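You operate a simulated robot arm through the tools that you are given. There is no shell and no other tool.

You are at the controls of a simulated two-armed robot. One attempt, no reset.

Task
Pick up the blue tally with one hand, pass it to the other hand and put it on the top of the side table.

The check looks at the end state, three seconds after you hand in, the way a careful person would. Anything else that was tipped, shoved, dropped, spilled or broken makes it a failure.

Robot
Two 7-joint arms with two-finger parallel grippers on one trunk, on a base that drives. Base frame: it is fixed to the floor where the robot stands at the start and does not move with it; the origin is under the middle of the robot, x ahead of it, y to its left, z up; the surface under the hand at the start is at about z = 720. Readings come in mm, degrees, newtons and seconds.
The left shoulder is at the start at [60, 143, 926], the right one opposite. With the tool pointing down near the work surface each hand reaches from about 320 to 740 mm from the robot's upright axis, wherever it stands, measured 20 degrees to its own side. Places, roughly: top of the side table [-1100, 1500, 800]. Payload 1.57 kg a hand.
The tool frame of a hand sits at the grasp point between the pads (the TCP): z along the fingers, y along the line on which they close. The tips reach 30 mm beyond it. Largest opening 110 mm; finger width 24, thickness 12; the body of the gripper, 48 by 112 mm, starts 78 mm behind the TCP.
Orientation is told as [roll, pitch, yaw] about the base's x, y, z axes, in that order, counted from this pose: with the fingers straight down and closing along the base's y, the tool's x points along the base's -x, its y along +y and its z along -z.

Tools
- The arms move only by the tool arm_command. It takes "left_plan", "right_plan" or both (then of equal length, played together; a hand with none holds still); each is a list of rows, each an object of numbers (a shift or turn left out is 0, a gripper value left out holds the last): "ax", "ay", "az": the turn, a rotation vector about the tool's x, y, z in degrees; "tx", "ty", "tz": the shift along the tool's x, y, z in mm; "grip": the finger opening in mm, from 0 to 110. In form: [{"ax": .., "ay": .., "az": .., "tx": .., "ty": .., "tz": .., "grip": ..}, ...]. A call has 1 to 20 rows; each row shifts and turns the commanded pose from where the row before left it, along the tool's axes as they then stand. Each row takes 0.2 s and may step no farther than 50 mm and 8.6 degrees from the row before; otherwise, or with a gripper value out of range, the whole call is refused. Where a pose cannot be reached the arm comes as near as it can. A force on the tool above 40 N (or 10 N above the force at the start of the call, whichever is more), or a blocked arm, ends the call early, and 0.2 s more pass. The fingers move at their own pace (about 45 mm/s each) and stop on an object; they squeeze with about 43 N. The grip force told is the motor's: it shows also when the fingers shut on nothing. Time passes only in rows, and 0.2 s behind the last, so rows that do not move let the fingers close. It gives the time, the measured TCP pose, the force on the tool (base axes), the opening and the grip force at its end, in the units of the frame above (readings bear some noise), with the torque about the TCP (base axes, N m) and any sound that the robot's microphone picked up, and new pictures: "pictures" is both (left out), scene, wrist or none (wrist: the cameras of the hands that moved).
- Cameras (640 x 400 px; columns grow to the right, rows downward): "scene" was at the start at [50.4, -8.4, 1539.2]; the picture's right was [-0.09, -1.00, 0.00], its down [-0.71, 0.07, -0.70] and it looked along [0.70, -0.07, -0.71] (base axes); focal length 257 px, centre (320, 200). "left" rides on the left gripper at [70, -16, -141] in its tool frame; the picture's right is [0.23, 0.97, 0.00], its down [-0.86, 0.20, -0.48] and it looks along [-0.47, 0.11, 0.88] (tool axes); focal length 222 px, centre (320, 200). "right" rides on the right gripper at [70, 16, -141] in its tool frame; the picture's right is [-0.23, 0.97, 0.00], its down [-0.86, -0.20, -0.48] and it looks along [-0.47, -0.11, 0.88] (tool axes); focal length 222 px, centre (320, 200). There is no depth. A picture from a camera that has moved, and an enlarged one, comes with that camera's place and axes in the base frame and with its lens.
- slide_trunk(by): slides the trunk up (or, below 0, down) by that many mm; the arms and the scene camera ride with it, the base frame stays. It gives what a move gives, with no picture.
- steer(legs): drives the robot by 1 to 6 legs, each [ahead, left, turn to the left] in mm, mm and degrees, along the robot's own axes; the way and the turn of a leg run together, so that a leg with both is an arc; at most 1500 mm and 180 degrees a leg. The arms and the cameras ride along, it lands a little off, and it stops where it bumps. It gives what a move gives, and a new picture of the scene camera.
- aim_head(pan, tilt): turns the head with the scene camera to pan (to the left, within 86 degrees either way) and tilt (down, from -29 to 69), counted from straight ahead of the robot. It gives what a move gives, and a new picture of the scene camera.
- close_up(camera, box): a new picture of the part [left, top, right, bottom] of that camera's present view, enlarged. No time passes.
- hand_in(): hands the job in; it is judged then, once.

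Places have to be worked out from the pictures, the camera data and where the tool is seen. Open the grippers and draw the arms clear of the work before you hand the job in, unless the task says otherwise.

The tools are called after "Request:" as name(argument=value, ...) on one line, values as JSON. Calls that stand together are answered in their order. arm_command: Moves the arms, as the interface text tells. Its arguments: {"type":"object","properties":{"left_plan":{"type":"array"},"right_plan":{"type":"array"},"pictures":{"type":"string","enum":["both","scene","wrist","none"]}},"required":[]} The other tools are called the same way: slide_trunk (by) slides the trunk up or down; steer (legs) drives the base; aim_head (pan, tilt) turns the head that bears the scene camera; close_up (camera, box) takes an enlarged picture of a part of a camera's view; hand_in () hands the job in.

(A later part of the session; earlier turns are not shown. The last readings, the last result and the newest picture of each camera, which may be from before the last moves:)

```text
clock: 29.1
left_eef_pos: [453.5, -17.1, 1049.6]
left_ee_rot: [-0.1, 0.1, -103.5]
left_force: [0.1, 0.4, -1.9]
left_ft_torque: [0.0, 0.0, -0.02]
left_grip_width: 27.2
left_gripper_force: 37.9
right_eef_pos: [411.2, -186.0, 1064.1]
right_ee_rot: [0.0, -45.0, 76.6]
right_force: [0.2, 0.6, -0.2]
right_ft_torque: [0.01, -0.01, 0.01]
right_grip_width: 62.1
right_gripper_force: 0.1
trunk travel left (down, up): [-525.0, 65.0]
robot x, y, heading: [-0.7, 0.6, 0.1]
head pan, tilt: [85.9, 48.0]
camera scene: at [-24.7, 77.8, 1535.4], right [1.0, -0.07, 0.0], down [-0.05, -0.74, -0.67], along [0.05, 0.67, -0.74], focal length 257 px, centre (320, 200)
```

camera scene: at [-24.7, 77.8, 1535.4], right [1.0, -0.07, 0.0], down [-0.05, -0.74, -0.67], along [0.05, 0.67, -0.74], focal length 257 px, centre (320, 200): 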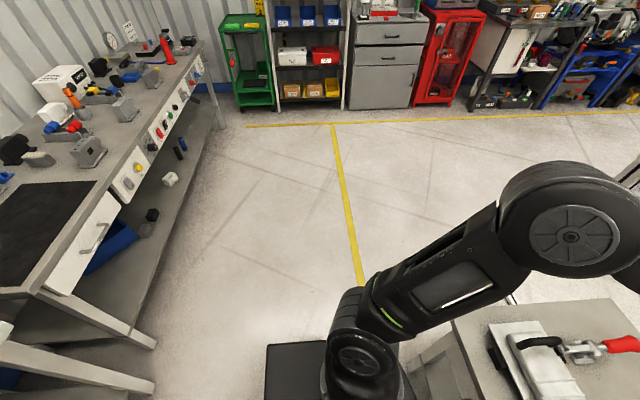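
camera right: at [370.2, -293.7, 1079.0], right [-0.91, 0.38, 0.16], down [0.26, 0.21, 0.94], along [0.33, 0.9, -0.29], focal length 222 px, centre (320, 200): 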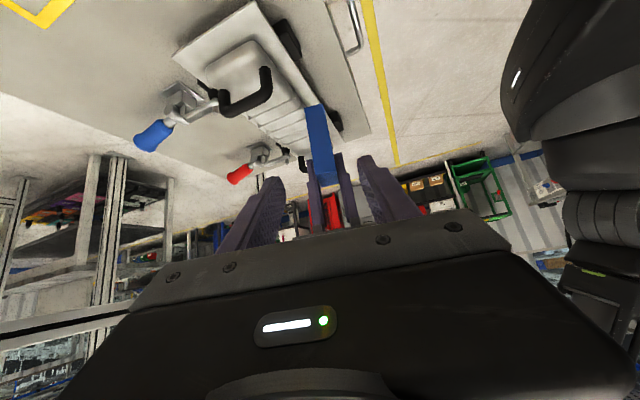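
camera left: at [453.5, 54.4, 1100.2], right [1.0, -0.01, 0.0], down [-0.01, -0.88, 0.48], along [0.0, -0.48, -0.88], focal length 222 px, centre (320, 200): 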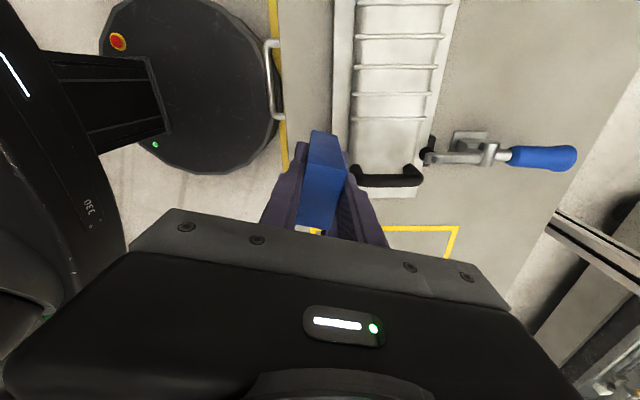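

The floor to the left is clear, and behind there is only another table at about x = -810. I'll back up 100 mm for clearance and turn left 90° in place.

Request:
steer(legs=[[-100, 0, 0], [0, 0, 90]])

Request:
aim_head(pan=50, tilt=40)

```text
clock: 34.1
left_eef_pos: [-85.1, 453.6, 1050.2]
left_ee_rot: [0.0, 0.1, -13.3]
left_force: [0.2, -0.4, 1.2]
left_ft_torque: [0.01, 0.05, 0.01]
left_grip_width: 0.0
left_gripper_force: 21.4
right_eef_pos: [84.4, 412.2, 1063.8]
right_ee_rot: [-0.1, -45.1, 166.7]
right_force: [0.7, 0.6, -0.6]
right_ft_torque: [0.01, -0.02, 0.0]
right_grip_width: 61.9
right_gripper_force: 0.1
trunk travel left (down, up): [-525.0, 65.0]
robot x, y, heading: [-104.8, 1.8, 90.1]
head pan, tilt: [85.9, 48.0]
camera scene: at [-178.6, -25.3, 1535.4], right [0.07, 1.0, 0.0], down [0.74, -0.05, -0.67], along [-0.67, 0.04, -0.74], focal length 257 px, centre (320, 200)
```

scene: 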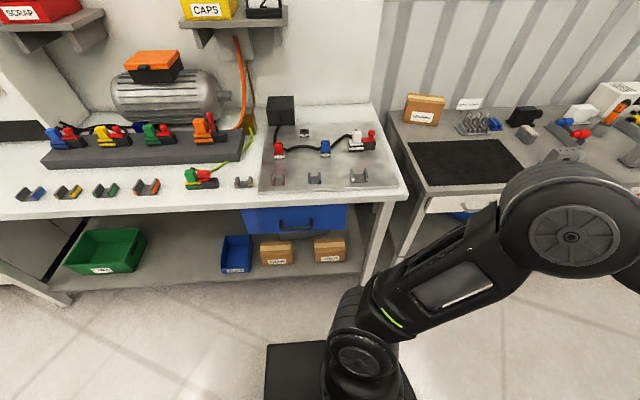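

```text
clock: 35.1
left_eef_pos: [-85.2, 453.4, 1050.1]
left_ee_rot: [0.0, 0.0, -13.3]
left_force: [0.4, 0.2, -0.2]
left_ft_torque: [0.03, 0.0, -0.01]
left_grip_width: 0.1
left_gripper_force: 21.4
right_eef_pos: [84.6, 411.7, 1065.6]
right_ee_rot: [-0.1, -45.0, 166.6]
right_force: [0.5, 0.7, -0.6]
right_ft_torque: [0.0, 0.02, 0.01]
right_grip_width: 62.0
right_gripper_force: 0.0
trunk travel left (down, up): [-525.0, 65.0]
robot x, y, heading: [-101.5, -1.6, 90.3]
head pan, tilt: [50.0, 40.0]
camera scene: at [-165.3, 23.7, 1546.8], right [0.64, 0.77, 0.0], down [0.49, -0.41, -0.77], along [-0.59, 0.49, -0.64], focal length 257 px, centre (320, 200)
```

scene: 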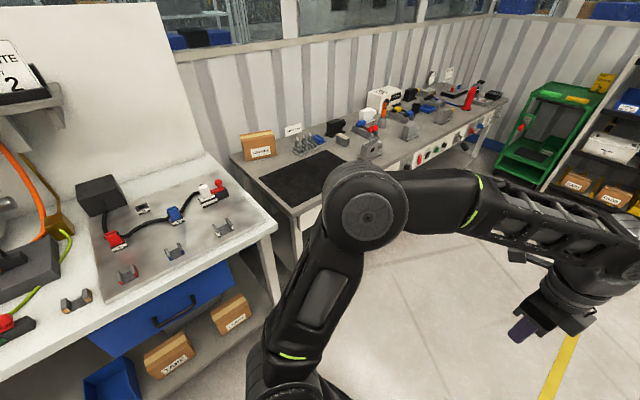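

The left opening now reads 0, so the tally slipped out during the drive. I'll stop here and search for it, starting with the floor and table on the robot's right and in front.

Request:
aim_head(pan=0, tilt=60)

Request:
aim_head(pan=-50, tilt=50)

Request:
aim_head(pan=-86, tilt=50)

```text
clock: 36.3
left_eef_pos: [-84.8, 453.5, 1050.2]
left_ee_rot: [0.0, 0.0, -13.4]
left_force: [-0.4, 0.1, 0.3]
left_ft_torque: [-0.02, 0.01, 0.0]
left_grip_width: 0.0
left_gripper_force: 21.4
right_eef_pos: [83.9, 412.6, 1064.7]
right_ee_rot: [0.1, -45.1, 166.7]
right_force: [0.0, -0.5, 0.5]
right_ft_torque: [0.02, 0.0, -0.03]
right_grip_width: 62.1
right_gripper_force: 0.1
trunk travel left (down, up): [-525.0, 65.0]
robot x, y, heading: [-96.2, -0.4, 90.3]
head pan, tilt: [0.0, 60.0]
camera scene: at [-100.2, 36.1, 1520.1], right [1.0, 0.0, 0.0], down [0.0, -0.87, -0.5], along [0.0, 0.5, -0.87], focal length 257 px, centre (320, 200)
```

scene: 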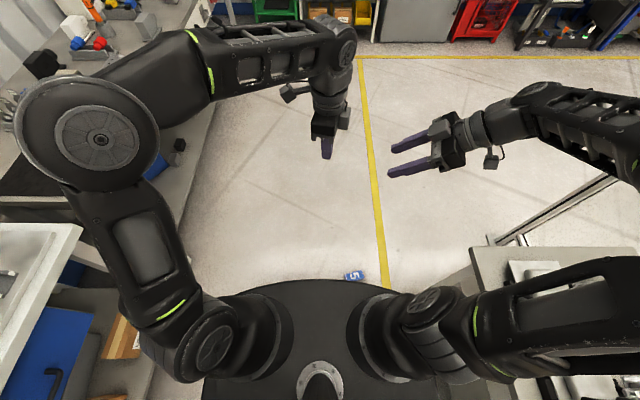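

```text
clock: 37.5
left_eef_pos: [-84.6, 452.5, 1049.5]
left_ee_rot: [0.1, 0.0, -13.2]
left_force: [-0.3, 0.6, 0.4]
left_ft_torque: [0.02, 0.0, 0.0]
left_grip_width: 0.1
left_gripper_force: 21.7
right_eef_pos: [83.4, 412.4, 1065.5]
right_ee_rot: [0.0, -45.0, 166.6]
right_force: [-0.2, -0.2, -0.6]
right_ft_torque: [0.0, 0.0, 0.0]
right_grip_width: 61.8
right_gripper_force: 0.0
trunk travel left (down, up): [-525.0, 65.0]
robot x, y, heading: [-100.3, -2.1, 90.2]
head pan, tilt: [-50.0, 50.0]
camera scene: at [-41.1, 19.2, 1532.6], right [0.65, -0.76, 0.0], down [-0.58, -0.5, -0.64], along [0.49, 0.42, -0.77], focal length 257 px, centre (320, 200)
```

scene: 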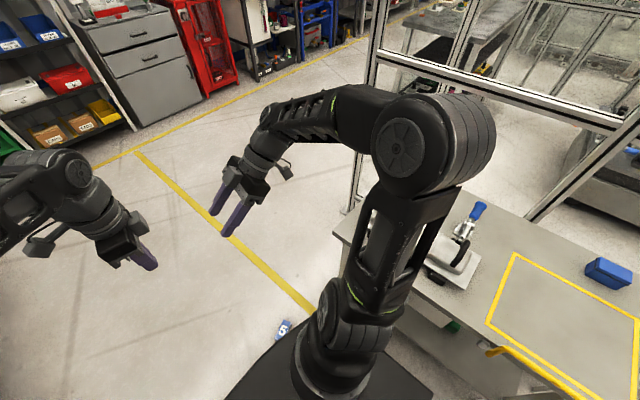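

```text
clock: 38.5
left_eef_pos: [-85.3, 453.9, 1050.4]
left_ee_rot: [0.0, 0.0, -13.3]
left_force: [-0.8, 0.1, -0.1]
left_ft_torque: [0.05, 0.0, -0.03]
left_grip_width: 0.2
left_gripper_force: 21.4
right_eef_pos: [84.2, 412.5, 1064.2]
right_ee_rot: [0.0, -45.0, 166.7]
right_force: [0.4, -0.1, 0.3]
right_ft_torque: [-0.04, 0.01, -0.01]
right_grip_width: 61.8
right_gripper_force: 0.0
trunk travel left (down, up): [-525.0, 65.0]
robot x, y, heading: [-98.4, 2.3, 90.0]
head pan, tilt: [-85.9, 50.0]
camera scene: at [-23.1, -24.7, 1532.6], right [0.08, -1.0, 0.0], down [-0.76, -0.06, -0.64], along [0.64, 0.05, -0.77], focal length 257 px, centre (320, 200)
```

scene: 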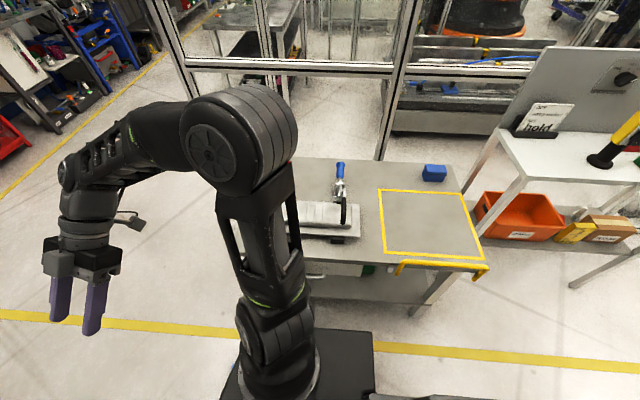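

The tally lies flat on the floor just ahead and right of the robot, at about [89, 400], with its number facing up. I'll aim at it and enlarge so I can plan a careful recovery.

Request:
aim_head(pan=-20, tilt=66)

```text
clock: 39.9
left_eef_pos: [-84.9, 452.6, 1050.2]
left_ee_rot: [0.0, -0.1, -13.3]
left_force: [-0.1, 0.1, 0.8]
left_ft_torque: [0.0, 0.0, -0.02]
left_grip_width: 0.0
left_gripper_force: 21.6
right_eef_pos: [84.0, 413.1, 1063.9]
right_ee_rot: [0.0, -45.0, 166.7]
right_force: [1.2, 0.1, -0.5]
right_ft_torque: [0.01, -0.02, 0.01]
right_grip_width: 62.0
right_gripper_force: 0.0
trunk travel left (down, up): [-525.0, 65.0]
robot x, y, heading: [-99.7, 0.2, 90.3]
head pan, tilt: [-20.0, 66.0]
camera scene: at [-79.7, 25.4, 1513.5], right [0.94, -0.34, 0.0], down [-0.31, -0.86, -0.41], along [0.14, 0.38, -0.91], focal length 257 px, centre (320, 200)
```

scene: 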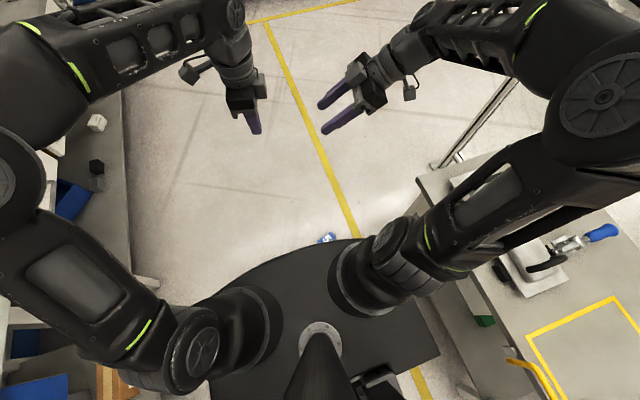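

Request:
close_up(camera="scene", box=[280, 210, 376, 270])

```text
6.67 times, centred on (328, 240) of scene
camera zoom: at [-79.7, 25.4, 1513.5], right [0.94, -0.34, 0.0], down [-0.31, -0.86, -0.41], along [0.14, 0.38, -0.91], focal length 1712 px, centre (267, -67)
```

zoom: 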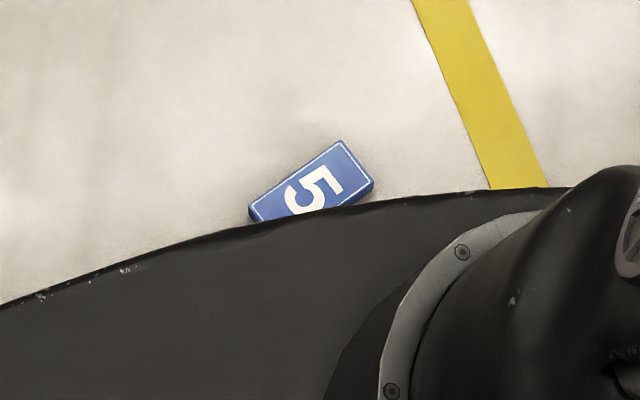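

The tally lies flat at about [95, 395], with its long axis heading about 16.5°. Lowering the trunk here could bring the right elbow onto the work table, so I'll turn back, reverse and strafe to about [-356, 559] facing +x. That gives free floor all round and the tally in front of the right arm.

Request:
steer(legs=[[0, 0, -90], [-256, 0, 0], [0, 559, 0]])

Request:
aim_head(pan=-20, tilt=60)

```text
clock: 48.4
left_eef_pos: [98.3, 549.0, 1049.7]
left_ee_rot: [0.0, 0.0, -103.1]
left_force: [0.5, -0.8, -0.5]
left_ft_torque: [0.02, 0.03, 0.0]
left_grip_width: 0.0
left_gripper_force: 21.4
right_eef_pos: [58.6, 381.2, 1063.9]
right_ee_rot: [0.0, -44.9, 76.9]
right_force: [0.3, 0.0, 0.2]
right_ft_torque: [-0.01, -0.01, -0.02]
right_grip_width: 62.4
right_gripper_force: 0.1
trunk travel left (down, up): [-525.0, 65.0]
robot x, y, heading: [-353.7, 561.9, 0.1]
head pan, tilt: [-20.0, 66.0]
camera scene: at [-329.7, 542.1, 1513.5], right [-0.33, -0.94, 0.0], down [-0.86, 0.31, -0.41], along [0.38, -0.14, -0.91], focal length 257 px, centre (320, 200)
```

scene: 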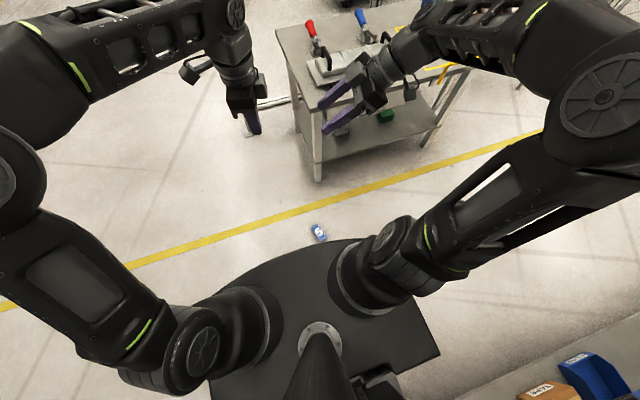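

```text
clock: 49.0
left_eef_pos: [97.7, 548.3, 1049.8]
left_ee_rot: [0.1, 0.0, -103.0]
left_force: [0.1, 0.0, -0.7]
left_ft_torque: [-0.02, 0.01, -0.02]
left_grip_width: 0.0
left_gripper_force: 21.5
right_eef_pos: [58.2, 379.2, 1063.5]
right_ee_rot: [0.1, -45.0, 76.9]
right_force: [0.0, 0.2, 0.0]
right_ft_torque: [0.01, -0.01, -0.01]
right_grip_width: 62.1
right_gripper_force: 0.0
trunk travel left (down, up): [-525.0, 65.0]
robot x, y, heading: [-356.6, 564.0, 0.3]
head pan, tilt: [-20.0, 60.0]
camera scene: at [-322.9, 538.8, 1520.0], right [-0.34, -0.94, 0.0], down [-0.82, 0.29, -0.5], along [0.47, -0.17, -0.87], focal length 257 px, centre (320, 200)
```

scene: 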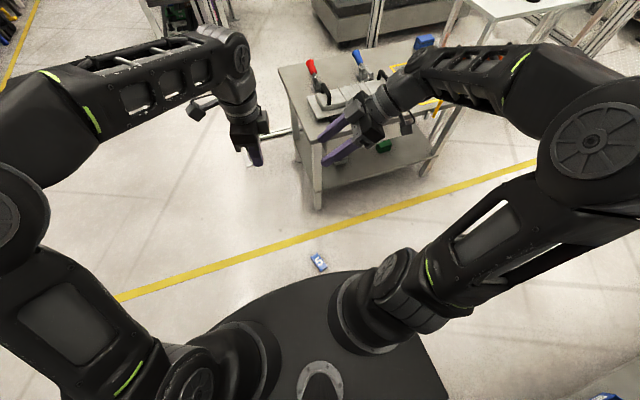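

The tally is now fully visible on clear floor. I'll enlarge it to find its centre, axis and which end is the top of the "5".

Request:
close_up(camera="scene", box=[280, 232, 360, 282])

```text
8.00 times, centred on (320, 257) of scene
camera zoom: at [-322.9, 538.8, 1520.0], right [-0.34, -0.94, 0.0], down [-0.82, 0.29, -0.5], along [0.47, -0.17, -0.87], focal length 2054 px, centre (320, -256)
```

zoom: 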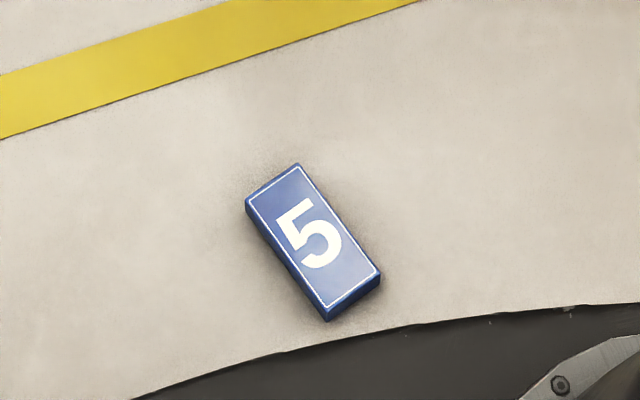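

The tally's centre is at [95.6, 393.9] with its axis heading 16.3°, and the top of the "5" points away from the robot. I'll turn the right hand to fingers-down at yaw 16.3 over it and open both grippers.

Request:
arm_command(right_plan=[{"ay": 7.5, "grip": 86}, {"ay": 7.5}, {"ay": 7.5}, {"ay": 7.5}, {"ay": 7.5}, {"ay": 7.5}, {"az": 7.575}, {"az": 7.575}, {"az": 7.575}, {"az": 7.575}, {"az": 7.575}, {"az": 7.575}, {"az": 7.575}, {"az": 7.575}, {"tx": -17.5, "ty": 1.6, "tz": 20}, {"tx": -17.4, "ty": 1.7, "tz": 20}, {"tz": 20}, {"tz": 0}], left_plan=[{"grip": 64}, {"tz": 0}, {"tz": 0}, {"tz": 0}, {"tz": 0}, {"tz": 0}, {"tz": 0}, {"tz": 0}, {"tz": 0}, {"tz": 0}, {"tz": 0}, {"tz": 0}, {"tz": 0}, {"tz": 0}, {"tz": 0}, {"tz": 0}, {"tz": 0}, {"tz": 0}], pictures="both")

```text
clock: 52.9
left_eef_pos: [98.1, 547.9, 1048.9]
left_ee_rot: [0.0, -0.1, -103.1]
left_force: [0.7, -0.9, -1.1]
left_ft_torque: [0.02, 0.01, -0.01]
left_grip_width: 64.3
left_gripper_force: 0.0
right_eef_pos: [88.5, 392.2, 1003.4]
right_ee_rot: [0.0, 0.1, 16.3]
right_force: [-0.1, 0.0, -1.3]
right_ft_torque: [-0.02, -0.02, 0.0]
right_grip_width: 85.8
right_gripper_force: 0.0
trunk travel left (down, up): [-525.0, 65.0]
robot x, y, heading: [-356.1, 561.7, 0.6]
head pan, tilt: [-20.0, 60.0]
camera scene: at [-322.9, 539.0, 1520.1], right [-0.34, -0.94, 0.0], down [-0.82, 0.29, -0.5], along [0.47, -0.17, -0.87], focal length 257 px, centre (320, 200)
camera right: at [19.2, 387.1, 1144.8], right [-0.05, 1.0, 0.0], down [0.88, 0.05, 0.48], along [0.48, 0.03, -0.88], focal length 222 px, centre (320, 200)
camera left: at [98.4, 620.0, 1189.9], right [1.0, 0.0, 0.0], down [0.0, -0.88, 0.48], along [0.0, -0.48, -0.88], focal length 222 px, centre (320, 200)
```

scene: 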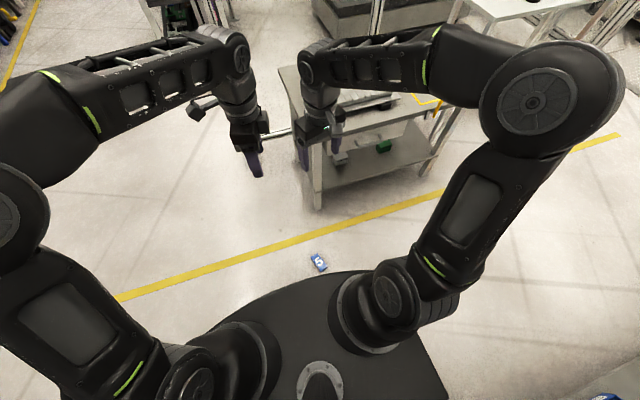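
right: 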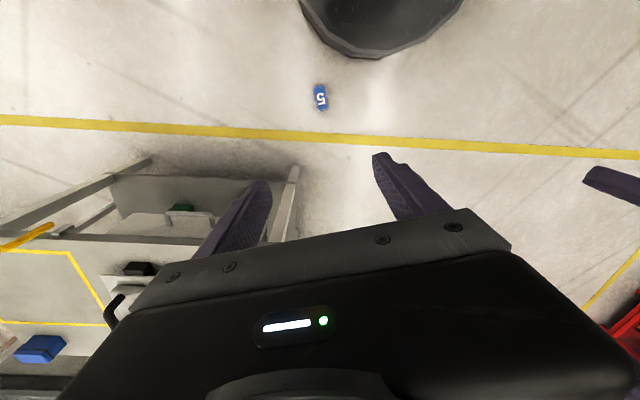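
left: 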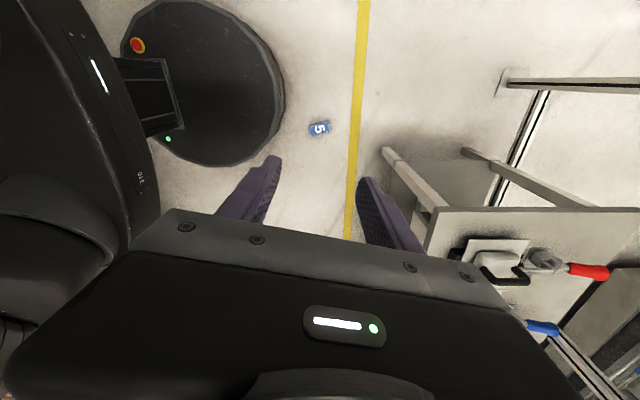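

The right hand is over the tally, pointing down at yaw 16.3. I'll back up 40 mm so the hand and its camera clear the base, then slide the trunk fully down over the free floor.

Request:
steer(legs=[[-40, 0, 0]])

Request:
slide_trunk(by=-525)

Request:
aim_head(pan=-20, tilt=50)

```text
clock: 53.7
left_eef_pos: [55.8, 549.0, 1050.8]
left_ee_rot: [0.1, 0.0, -103.1]
left_force: [-1.2, 0.0, 0.4]
left_ft_torque: [-0.01, -0.06, 0.01]
left_grip_width: 64.1
left_gripper_force: 0.0
right_eef_pos: [48.5, 391.5, 1004.5]
right_ee_rot: [0.0, -0.2, 16.2]
right_force: [-0.7, 0.0, -0.4]
right_ft_torque: [0.02, -0.06, 0.0]
right_grip_width: 86.3
right_gripper_force: 0.0
trunk travel left (down, up): [-525.0, 65.0]
robot x, y, heading: [-394.6, 561.2, 0.4]
head pan, tilt: [-20.0, 60.0]
camera scene: at [-365.5, 538.7, 1520.1], right [-0.34, -0.94, 0.0], down [-0.82, 0.29, -0.5], along [0.47, -0.17, -0.87], focal length 257 px, centre (320, 200)
```

scene: 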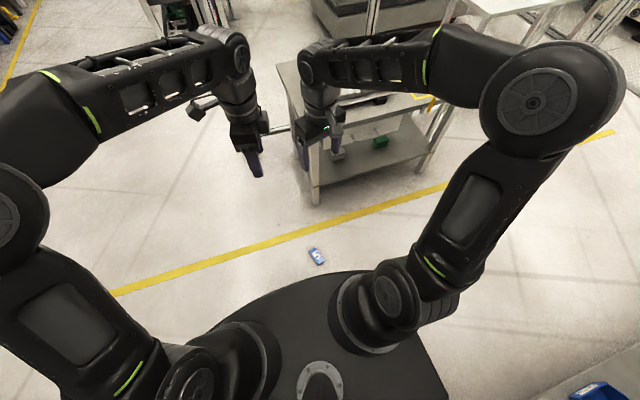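

```text
refused: -525 is not a number from -400 to 400
```

```text
clock: 54.5
left_eef_pos: [57.8, 548.1, 1050.7]
left_ee_rot: [0.0, 0.0, -103.0]
left_force: [0.1, 0.2, 0.1]
left_ft_torque: [-0.02, 0.01, 0.01]
left_grip_width: 64.1
left_gripper_force: 0.0
right_eef_pos: [50.2, 391.9, 1004.4]
right_ee_rot: [0.1, 0.1, 16.3]
right_force: [-0.3, 0.0, 0.7]
right_ft_torque: [-0.03, -0.01, -0.03]
right_grip_width: 86.1
right_gripper_force: 0.1
trunk travel left (down, up): [-525.0, 65.0]
robot x, y, heading: [-395.5, 563.1, 0.4]
head pan, tilt: [-20.0, 50.0]
camera scene: at [-353.2, 535.2, 1532.6], right [-0.34, -0.94, 0.0], down [-0.72, 0.26, -0.64], along [0.61, -0.22, -0.77], focal length 257 px, centre (320, 200)
```

scene: 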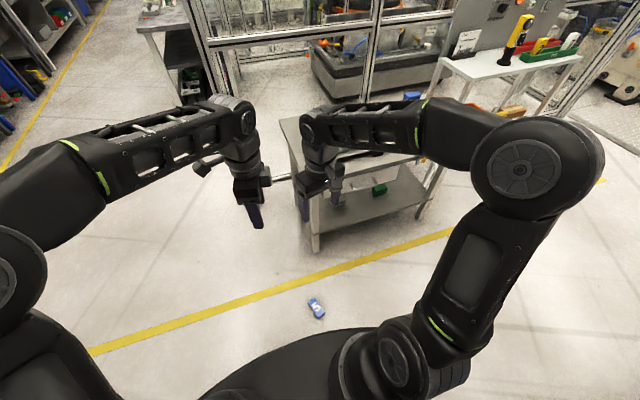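

The trunk takes at most 400 mm per call, so I'll lower it in two steps and check the view in between.

Request:
slide_trunk(by=-300)

Request:
aim_head(pan=-20, tilt=50)

```text
clock: 57.5
left_eef_pos: [57.8, 548.9, 748.6]
left_ee_rot: [0.0, 0.0, -103.1]
left_force: [-0.3, 0.4, 0.1]
left_ft_torque: [0.02, 0.03, -0.02]
left_grip_width: 63.9
left_gripper_force: 0.2
right_eef_pos: [48.9, 392.1, 705.0]
right_ee_rot: [0.0, 0.1, 16.3]
right_force: [-0.4, -0.1, 0.9]
right_ft_torque: [0.02, 0.01, 0.01]
right_grip_width: 86.2
right_gripper_force: 0.2
trunk travel left (down, up): [-225.0, 365.0]
robot x, y, heading: [-395.1, 559.5, 0.5]
head pan, tilt: [-20.0, 50.0]
```

```text
clock: 58.0
left_eef_pos: [57.3, 548.4, 749.5]
left_ee_rot: [0.0, 0.0, -103.1]
left_force: [0.2, 0.7, -0.2]
left_ft_torque: [0.0, 0.01, 0.01]
left_grip_width: 64.1
left_gripper_force: 0.0
right_eef_pos: [50.4, 391.8, 703.2]
right_ee_rot: [-0.1, 0.0, 16.3]
right_force: [0.2, 0.2, -0.1]
right_ft_torque: [-0.02, 0.01, -0.02]
right_grip_width: 85.8
right_gripper_force: 0.0
trunk travel left (down, up): [-225.0, 365.0]
robot x, y, heading: [-392.2, 561.2, 0.4]
head pan, tilt: [-20.0, 50.0]
camera scene: at [-353.3, 535.2, 1232.6], right [-0.34, -0.94, 0.0], down [-0.72, 0.26, -0.64], along [0.61, -0.22, -0.77], focal length 257 px, centre (320, 200)
```

scene: 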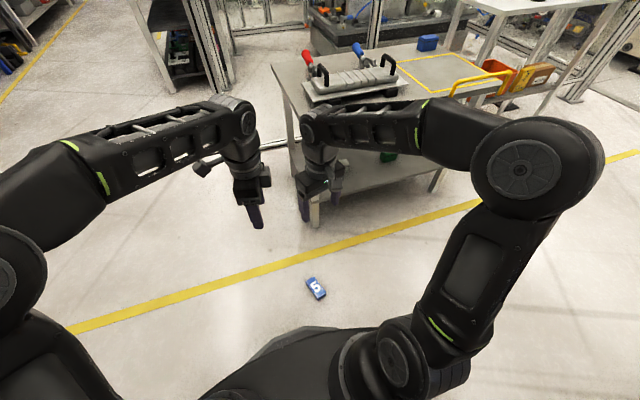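

Nothing is near the arms. I'll lower the trunk the remaining 225 mm.

Request:
slide_trunk(by=-225)

Request:
aim_head(pan=-20, tilt=50)

```text
clock: 60.4
left_eef_pos: [58.6, 548.8, 524.3]
left_ee_rot: [0.1, 0.0, -103.1]
left_force: [-0.7, 0.2, 0.8]
left_ft_torque: [0.01, 0.01, 0.0]
left_grip_width: 64.0
left_gripper_force: 0.1
right_eef_pos: [49.9, 392.2, 478.8]
right_ee_rot: [0.1, 0.0, 16.3]
right_force: [0.4, 1.3, 0.1]
right_ft_torque: [-0.05, -0.02, 0.01]
right_grip_width: 86.0
right_gripper_force: 0.1
trunk travel left (down, up): [0.0, 590.0]
robot x, y, heading: [-391.7, 563.5, 0.5]
head pan, tilt: [-20.0, 50.0]
```

```text
clock: 61.0
left_eef_pos: [58.1, 547.6, 525.1]
left_ee_rot: [0.1, 0.0, -103.1]
left_force: [0.7, 0.2, 0.3]
left_ft_torque: [-0.01, -0.01, -0.01]
left_grip_width: 64.0
left_gripper_force: 0.0
right_eef_pos: [49.2, 390.5, 480.0]
right_ee_rot: [0.0, 0.0, 16.3]
right_force: [-0.2, -0.1, 0.4]
right_ft_torque: [0.01, 0.0, 0.0]
right_grip_width: 85.8
right_gripper_force: 0.0
trunk travel left (down, up): [0.0, 590.0]
robot x, y, heading: [-394.1, 561.7, 0.5]
head pan, tilt: [-20.0, 50.0]
camera scene: at [-353.3, 535.2, 1007.6], right [-0.34, -0.94, 0.0], down [-0.72, 0.26, -0.64], along [0.61, -0.22, -0.77], focal length 257 px, centre (320, 200)
```

scene: 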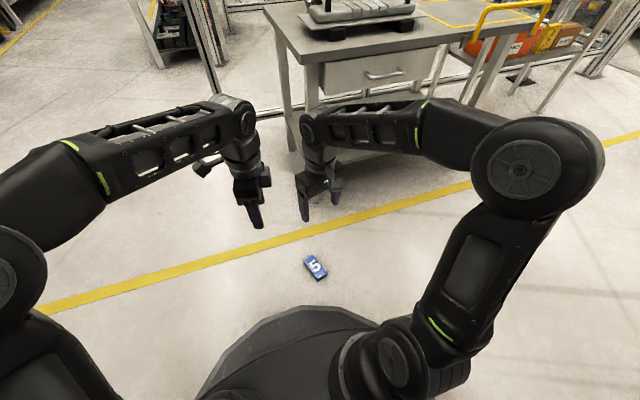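

The trunk is fully down. I'll take closer views of the tally from the scene and right wrist cameras to refine its place before descending.

Request:
close_up(camera="scene", box=[270, 240, 366, 300])

Request:
close_up(camera="right", box=[240, 50, 400, 150])

```text
6.67 times, centred on (318, 270) of scene
camera zoom: at [-353.3, 535.2, 1007.6], right [-0.34, -0.94, 0.0], down [-0.72, 0.26, -0.64], along [0.61, -0.22, -0.77], focal length 1712 px, centre (333, -267)
```

zoom: 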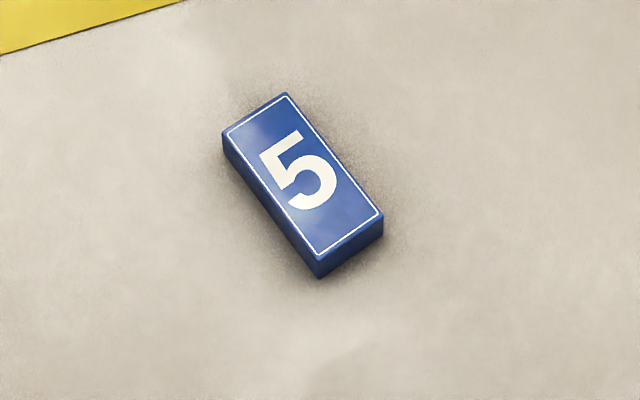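

```text
4.00 times, centred on (320, 100) of right
camera zoom: at [-21.1, 386.6, 620.1], right [-0.05, 1.0, 0.0], down [0.88, 0.05, 0.48], along [0.48, 0.03, -0.88], focal length 888 px, centre (320, 600)
```

zoom: 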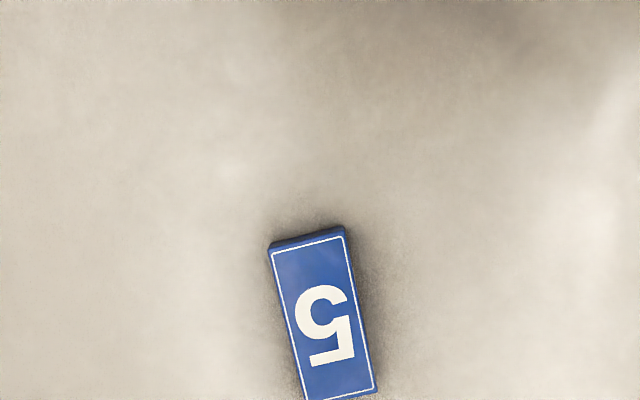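

Both cameras put the tally centre at about [95.5, 395.5] with heading 16°. I'll move the right hand above it, descend to z ≈ 160 and check again.

Request:
arm_command(right_plan=[{"tx": -20.2, "ty": -4.3, "tz": 20}, {"tx": -20.2, "ty": -4.3, "tz": 20}, {"tz": 40}, {"tz": 40}, {"tz": 40}, {"tz": 40}, {"tz": 40}, {"tz": 40}, {"tz": 40}, {"tz": 0}, {"tz": 0}], pictures="both")

Request:
close_up(camera="right", box=[192, 60, 448, 220])

```text
clock: 63.4
left_eef_pos: [58.0, 548.2, 524.1]
left_ee_rot: [0.0, 0.0, -103.1]
left_force: [-0.6, 0.4, -0.1]
left_ft_torque: [-0.01, 0.02, -0.05]
left_grip_width: 63.8
left_gripper_force: 0.1
right_eef_pos: [90.7, 394.6, 159.2]
right_ee_rot: [-0.1, 0.0, 16.4]
right_force: [-0.3, -0.6, 0.0]
right_ft_torque: [0.05, -0.01, -0.01]
right_grip_width: 86.0
right_gripper_force: 0.1
trunk travel left (down, up): [0.0, 590.0]
robot x, y, heading: [-391.5, 561.5, 0.5]
head pan, tilt: [-20.0, 50.0]
camera scene: at [-353.3, 535.2, 1007.6], right [-0.34, -0.94, 0.0], down [-0.72, 0.26, -0.64], along [0.61, -0.22, -0.77], focal length 257 px, centre (320, 200)
camera right: at [19.8, 389.4, 300.5], right [-0.05, 1.0, 0.0], down [0.88, 0.05, 0.48], along [0.48, 0.03, -0.88], focal length 222 px, centre (320, 200)
```

scene: 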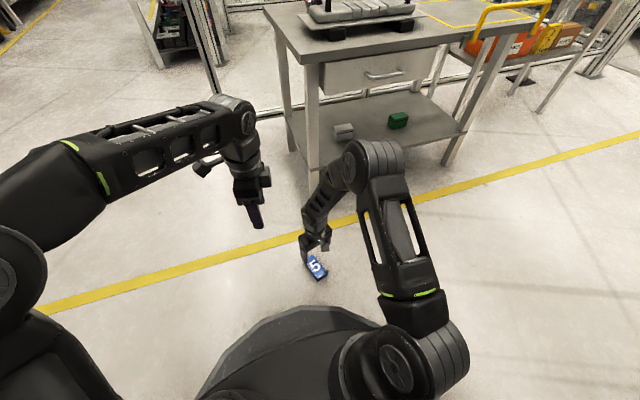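
right: 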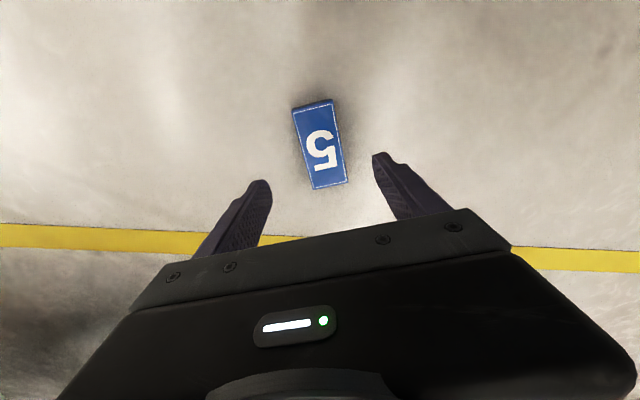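

```text
2.50 times, centred on (320, 140) of right
camera zoom: at [19.8, 389.4, 300.5], right [-0.05, 1.0, 0.0], down [0.88, 0.05, 0.48], along [0.48, 0.03, -0.88], focal length 555 px, centre (320, 350)
```

zoom: 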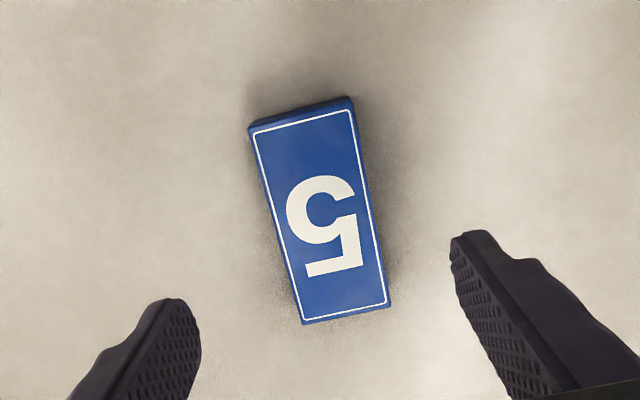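

The tally is centred between the fingers, with a lateral error under 1 mm. I'll descend to TCP z ≈ 36 so the tips stay about 6 mm above the floor, then close.

Request:
arm_command(right_plan=[{"tz": 30}, {"tz": 30}, {"tz": 30}, {"tz": 20}, {"tz": 13}, {"tz": 0}, {"tz": 0}, {"grip": 0}, {"grip": 0}, {"grip": 0}, {"grip": 0}, {"grip": 0}, {"grip": 0}], pictures="both")

Request:
close_up(camera="right", box=[192, 60, 448, 220])

```text
clock: 66.2
left_eef_pos: [57.4, 548.2, 524.7]
left_ee_rot: [-0.1, 0.0, -103.1]
left_force: [0.1, 0.9, -0.2]
left_ft_torque: [0.01, -0.01, 0.01]
left_grip_width: 63.9
left_gripper_force: 0.0
right_eef_pos: [91.2, 395.2, 36.2]
right_ee_rot: [-0.1, 0.0, 16.4]
right_force: [-0.3, -0.4, -0.2]
right_ft_torque: [-0.05, 0.05, -0.01]
right_grip_width: 49.0
right_gripper_force: 43.4
trunk travel left (down, up): [0.0, 590.0]
robot x, y, heading: [-396.9, 562.3, 0.6]
head pan, tilt: [-20.0, 50.0]
camera scene: at [-353.3, 535.2, 1007.6], right [-0.34, -0.94, 0.0], down [-0.72, 0.26, -0.64], along [0.61, -0.22, -0.77], focal length 257 px, centre (320, 200)
camera right: at [19.9, 390.0, 177.4], right [-0.05, 1.0, 0.0], down [0.88, 0.05, 0.48], along [0.48, 0.03, -0.88], focal length 222 px, centre (320, 200)
```

scene: 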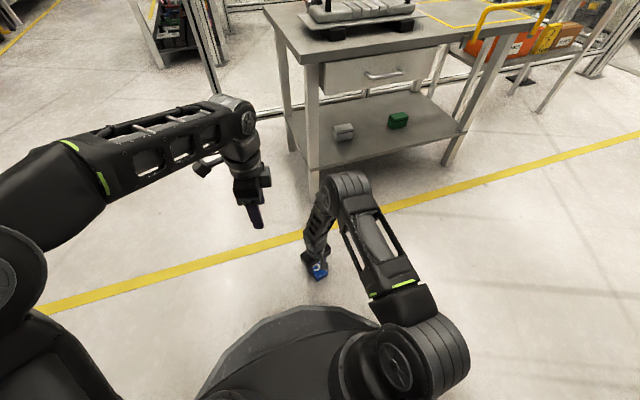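
right: 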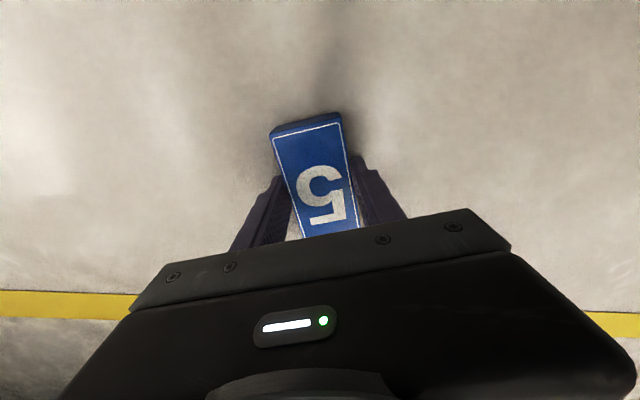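

```text
2.50 times, centred on (320, 140) of right
camera zoom: at [19.9, 390.0, 177.4], right [-0.05, 1.0, 0.0], down [0.88, 0.05, 0.48], along [0.48, 0.03, -0.88], focal length 555 px, centre (320, 350)
```

zoom: 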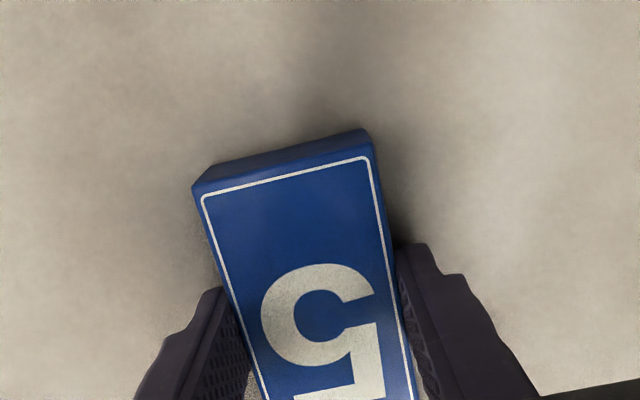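

The right hand holds the tally across its width (49.0 mm, 43 N). I'll lift gently, then check that the grip stays steady.

Request:
arm_command(right_plan=[{"tz": -8}, {"tz": -12}, {"tz": -16}, {"tz": -20}, {"tz": -24}, {"tz": -24}, {"tz": -24}, {"tz": -24}, {"tz": -24}, {"tz": -24}, {"tz": -20}, {"tz": -12}, {"tz": 0}, {"tz": 0}], pictures="both")

Request:
close_up(camera="right", box=[192, 60, 448, 220])

```text
clock: 69.2
left_eef_pos: [59.4, 549.6, 523.9]
left_ee_rot: [0.0, -0.1, -103.1]
left_force: [-0.3, 0.4, 0.3]
left_ft_torque: [0.01, -0.03, 0.03]
left_grip_width: 64.1
left_gripper_force: 0.0
right_eef_pos: [90.1, 394.6, 267.3]
right_ee_rot: [0.0, 0.0, 16.3]
right_force: [0.1, 0.6, -0.7]
right_ft_torque: [0.0, 0.02, 0.0]
right_grip_width: 49.0
right_gripper_force: 42.6
trunk travel left (down, up): [0.0, 590.0]
robot x, y, heading: [-397.0, 564.0, 0.4]
head pan, tilt: [-20.0, 50.0]
camera scene: at [-353.3, 535.2, 1007.6], right [-0.34, -0.94, 0.0], down [-0.72, 0.26, -0.64], along [0.61, -0.22, -0.77], focal length 257 px, centre (320, 200)
camera right: at [19.9, 389.5, 409.2], right [-0.05, 1.0, 0.0], down [0.88, 0.05, 0.48], along [0.48, 0.03, -0.88], focal length 222 px, centre (320, 200)
```

scene: 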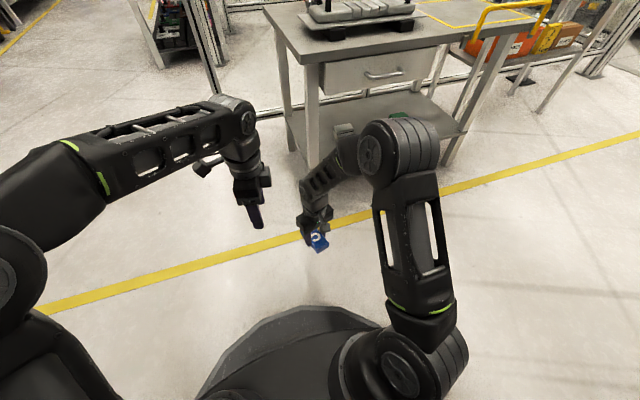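
right: 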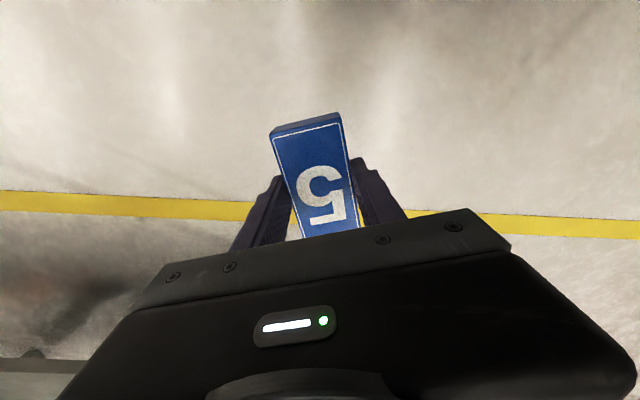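

```text
2.50 times, centred on (320, 140) of right
camera zoom: at [19.9, 389.5, 409.2], right [-0.05, 1.0, 0.0], down [0.88, 0.05, 0.48], along [0.48, 0.03, -0.88], focal length 555 px, centre (320, 350)
```

zoom: 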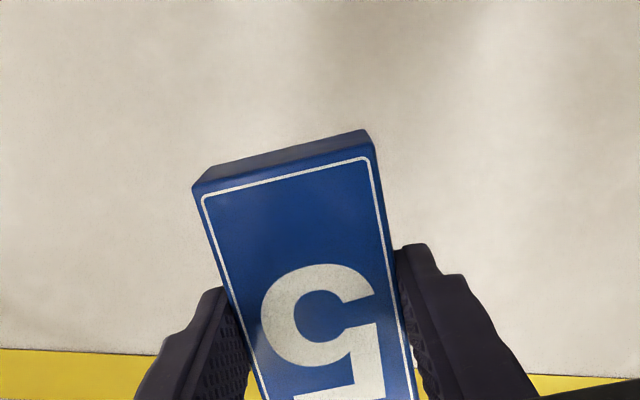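

The grip is steady, with the view unchanged after the lift. With the trunk low, and so a small drop height, I'll raise a bit more, yaw the right hand to +77, then pitch its fingers to horizontal so the tally stands top-up for the left hand.

Request:
arm_command(right_plan=[{"az": -7.59, "tz": -19}, {"az": -7.59, "tz": -19}, {"az": -7.59, "tz": -19}, {"az": -7.59, "tz": -19}, {"az": -7.59, "tz": -19}, {"az": -7.59, "tz": -19}, {"az": -7.59, "tz": -19}, {"az": -7.59, "tz": -19}, {"ay": -7.5}, {"ay": -7.5}, {"ay": -7.5}, {"ay": -7.5}, {"ay": -7.5}, {"ay": -7.5}, {"ay": 0}, {"ay": 0}], pictures="both")

```text
clock: 72.6
left_eef_pos: [58.3, 548.2, 525.7]
left_ee_rot: [0.1, 0.0, -103.0]
left_force: [0.4, -0.2, -0.6]
left_ft_torque: [-0.01, 0.0, 0.01]
left_grip_width: 64.1
left_gripper_force: 0.0
right_eef_pos: [90.5, 394.0, 420.1]
right_ee_rot: [-0.1, -44.9, 77.0]
right_force: [1.5, -0.1, 0.2]
right_ft_torque: [-0.03, -0.04, -0.02]
right_grip_width: 49.2
right_gripper_force: 43.3
trunk travel left (down, up): [0.0, 590.0]
robot x, y, heading: [-395.1, 562.3, 0.2]
head pan, tilt: [-20.0, 50.0]
camera scene: at [-353.3, 535.1, 1007.6], right [-0.34, -0.94, 0.0], down [-0.72, 0.26, -0.64], along [0.61, -0.22, -0.77], focal length 257 px, centre (320, 200)
camera right: at [42.1, 251.7, 470.4], right [-0.91, 0.38, 0.16], down [0.25, 0.21, 0.94], along [0.32, 0.9, -0.29], focal length 222 px, centre (320, 200)
```

scene: 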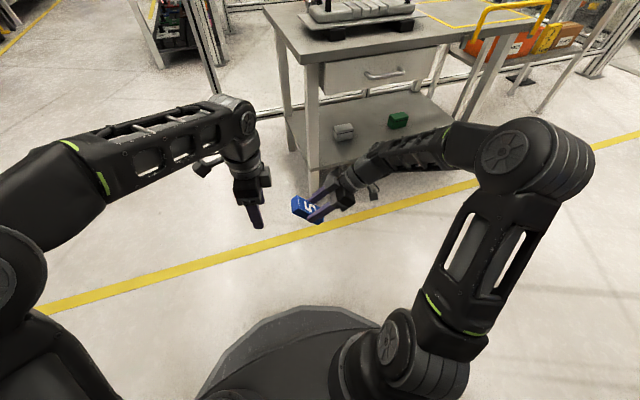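
right: 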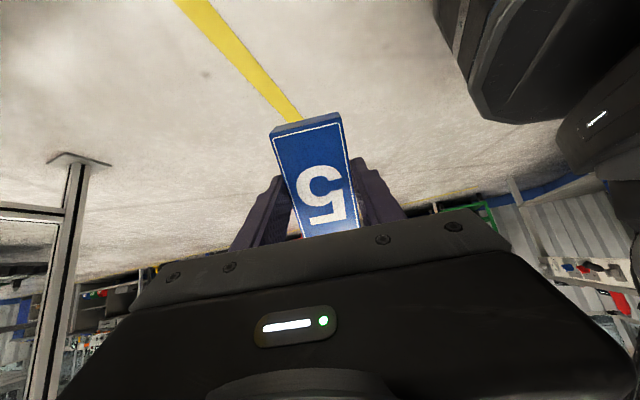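

The tally is steady at 45°. I'll pitch the remaining 45° so the fingers point level.

Request:
arm_command(right_plan=[{"ay": -7.5}, {"ay": -7.5}, {"ay": -7.5}, {"ay": -7.5}, {"ay": -7.5}, {"ay": -7.5}, {"ay": 0}, {"ay": 0}], pictures="both")

Request:
close_up(camera="scene", box=[240, 140, 400, 240])

```text
clock: 74.4
left_eef_pos: [58.4, 549.0, 525.0]
left_ee_rot: [0.0, 0.0, -103.1]
left_force: [-0.9, -1.1, -0.1]
left_ft_torque: [0.01, 0.0, -0.01]
left_grip_width: 63.8
left_gripper_force: 0.0
right_eef_pos: [92.0, 395.4, 420.8]
right_ee_rot: [-149.3, -90.0, -133.7]
right_force: [-0.5, 0.1, 0.5]
right_ft_torque: [-0.02, 0.0, -0.01]
right_grip_width: 48.9
right_gripper_force: 43.0
trunk travel left (down, up): [0.0, 590.0]
robot x, y, heading: [-397.1, 557.9, 0.5]
head pan, tilt: [-20.0, 50.0]
camera scene: at [-353.3, 535.1, 1007.6], right [-0.34, -0.94, 0.0], down [-0.72, 0.26, -0.64], along [0.61, -0.22, -0.77], focal length 257 px, centre (320, 200)
camera right: at [43.9, 259.3, 349.8], right [-0.95, 0.22, 0.23], down [0.09, -0.51, 0.85], along [0.3, 0.83, 0.47], focal length 222 px, centre (320, 200)
```

scene: 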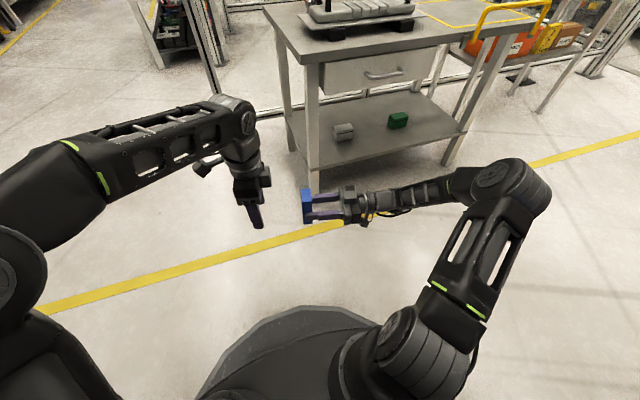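
right: 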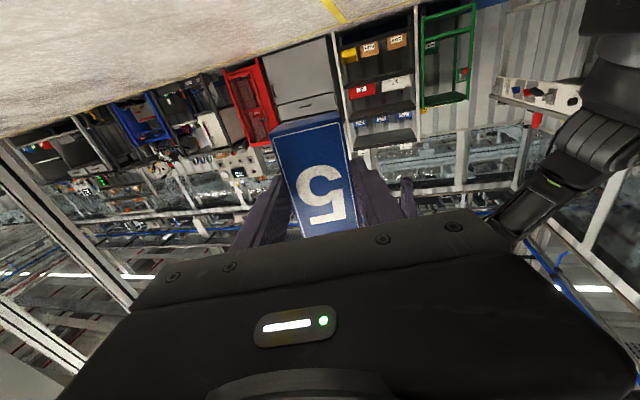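

```text
4.00 times, centred on (320, 190) of scene
camera zoom: at [-353.3, 535.1, 1007.6], right [-0.34, -0.94, 0.0], down [-0.72, 0.26, -0.64], along [0.61, -0.22, -0.77], focal length 1027 px, centre (320, 240)
```

zoom: 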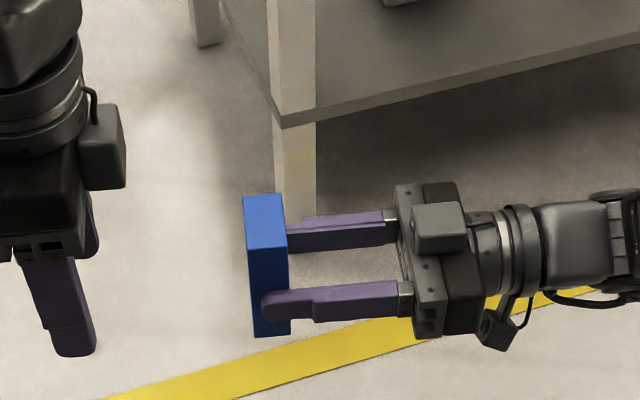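

The tally now stands upright in the level right hand, centre about [97, 417, 426]. I'll move the left hand aside and turn it to yaw -13 (to close on the broad faces), while the right brings the tally to about robot-frame [450, -25], a spot I know both hands reach.

Request:
arm_command(left_plan=[{"tx": 29.2, "ty": -6.8, "tz": -8}, {"tx": 29.2, "ty": -6.8, "tz": -8}, {"tx": 29.2, "ty": -6.8, "tz": -8}, {"tx": 29.2, "ty": -6.8, "tz": -8}, {"az": -8.2}, {"az": -8.2}, {"az": -8.2}, {"az": -8.2}, {"az": -8.2}, {"az": -8.2}, {"az": -8.2}, {"az": -8.2}, {"az": -8.2}, {"az": -8.2}, {"az": -8.1}, {"az": 0}], right_plan=[{"tz": 0}, {"tz": 0}, {"tz": 0}, {"tz": 0}, {"ty": 8.25, "tz": 13.5}, {"ty": 8.25, "tz": 13.5}, {"ty": 8.25, "tz": 13.5}, {"ty": 8.25, "tz": 13.5}, {"ty": 8.25, "tz": 13.5}, {"ty": 8.25, "tz": 13.5}, {"ty": 8.25, "tz": 13.5}, {"ty": 8.25, "tz": 13.5}, {"tz": 0}, {"tz": 0}, {"tz": 0}, {"tz": 0}], pictures="both")

```text
clock: 77.8
left_eef_pos: [57.0, 668.4, 556.7]
left_ee_rot: [0.1, -0.1, -12.9]
left_force: [0.1, -0.4, -0.6]
left_ft_torque: [0.01, 0.01, 0.0]
left_grip_width: 64.1
left_gripper_force: 0.1
right_eef_pos: [51.6, 515.6, 419.0]
right_ee_rot: [-7.3, -89.9, 84.2]
right_force: [-0.9, 0.2, -1.7]
right_ft_torque: [-0.03, 0.02, -0.01]
right_grip_width: 49.1
right_gripper_force: 43.1
trunk travel left (down, up): [0.0, 590.0]
robot x, y, heading: [-395.5, 563.9, 0.5]
head pan, tilt: [-20.0, 50.0]
camera scene: at [-353.3, 535.2, 1007.6], right [-0.34, -0.94, 0.0], down [-0.72, 0.26, -0.64], along [0.61, -0.22, -0.77], focal length 257 px, centre (320, 200)
camera right: at [4.1, 379.6, 349.8], right [-0.95, 0.22, 0.23], down [0.09, -0.51, 0.86], along [0.3, 0.83, 0.47], focal length 222 px, centre (320, 200)
camera left: at [-13.3, 667.5, 697.2], right [0.0, 1.0, 0.0], down [0.88, 0.0, 0.48], along [0.48, 0.0, -0.88], focal length 222 px, centre (320, 200)
```

scene: 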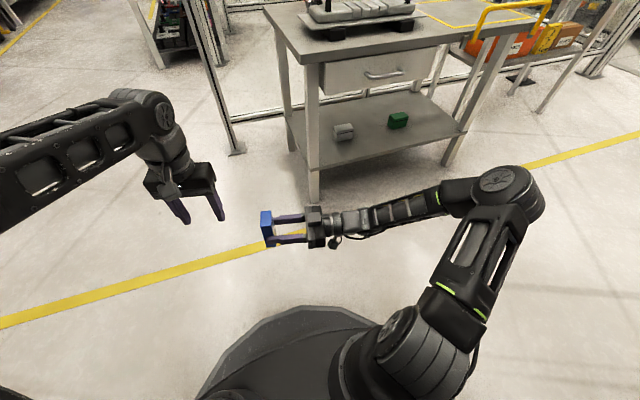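
right: 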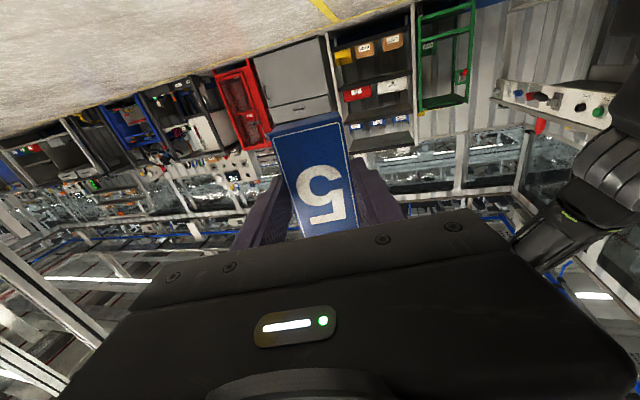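
left: 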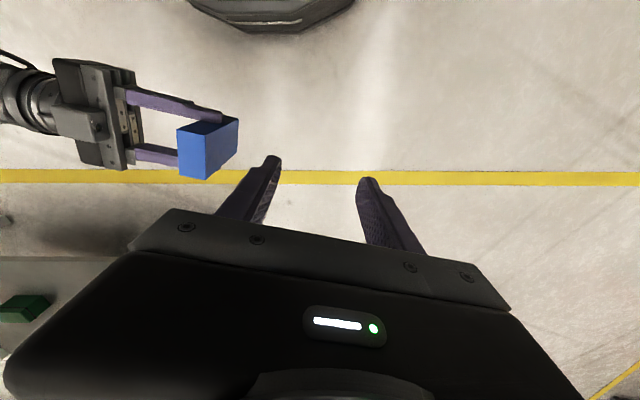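

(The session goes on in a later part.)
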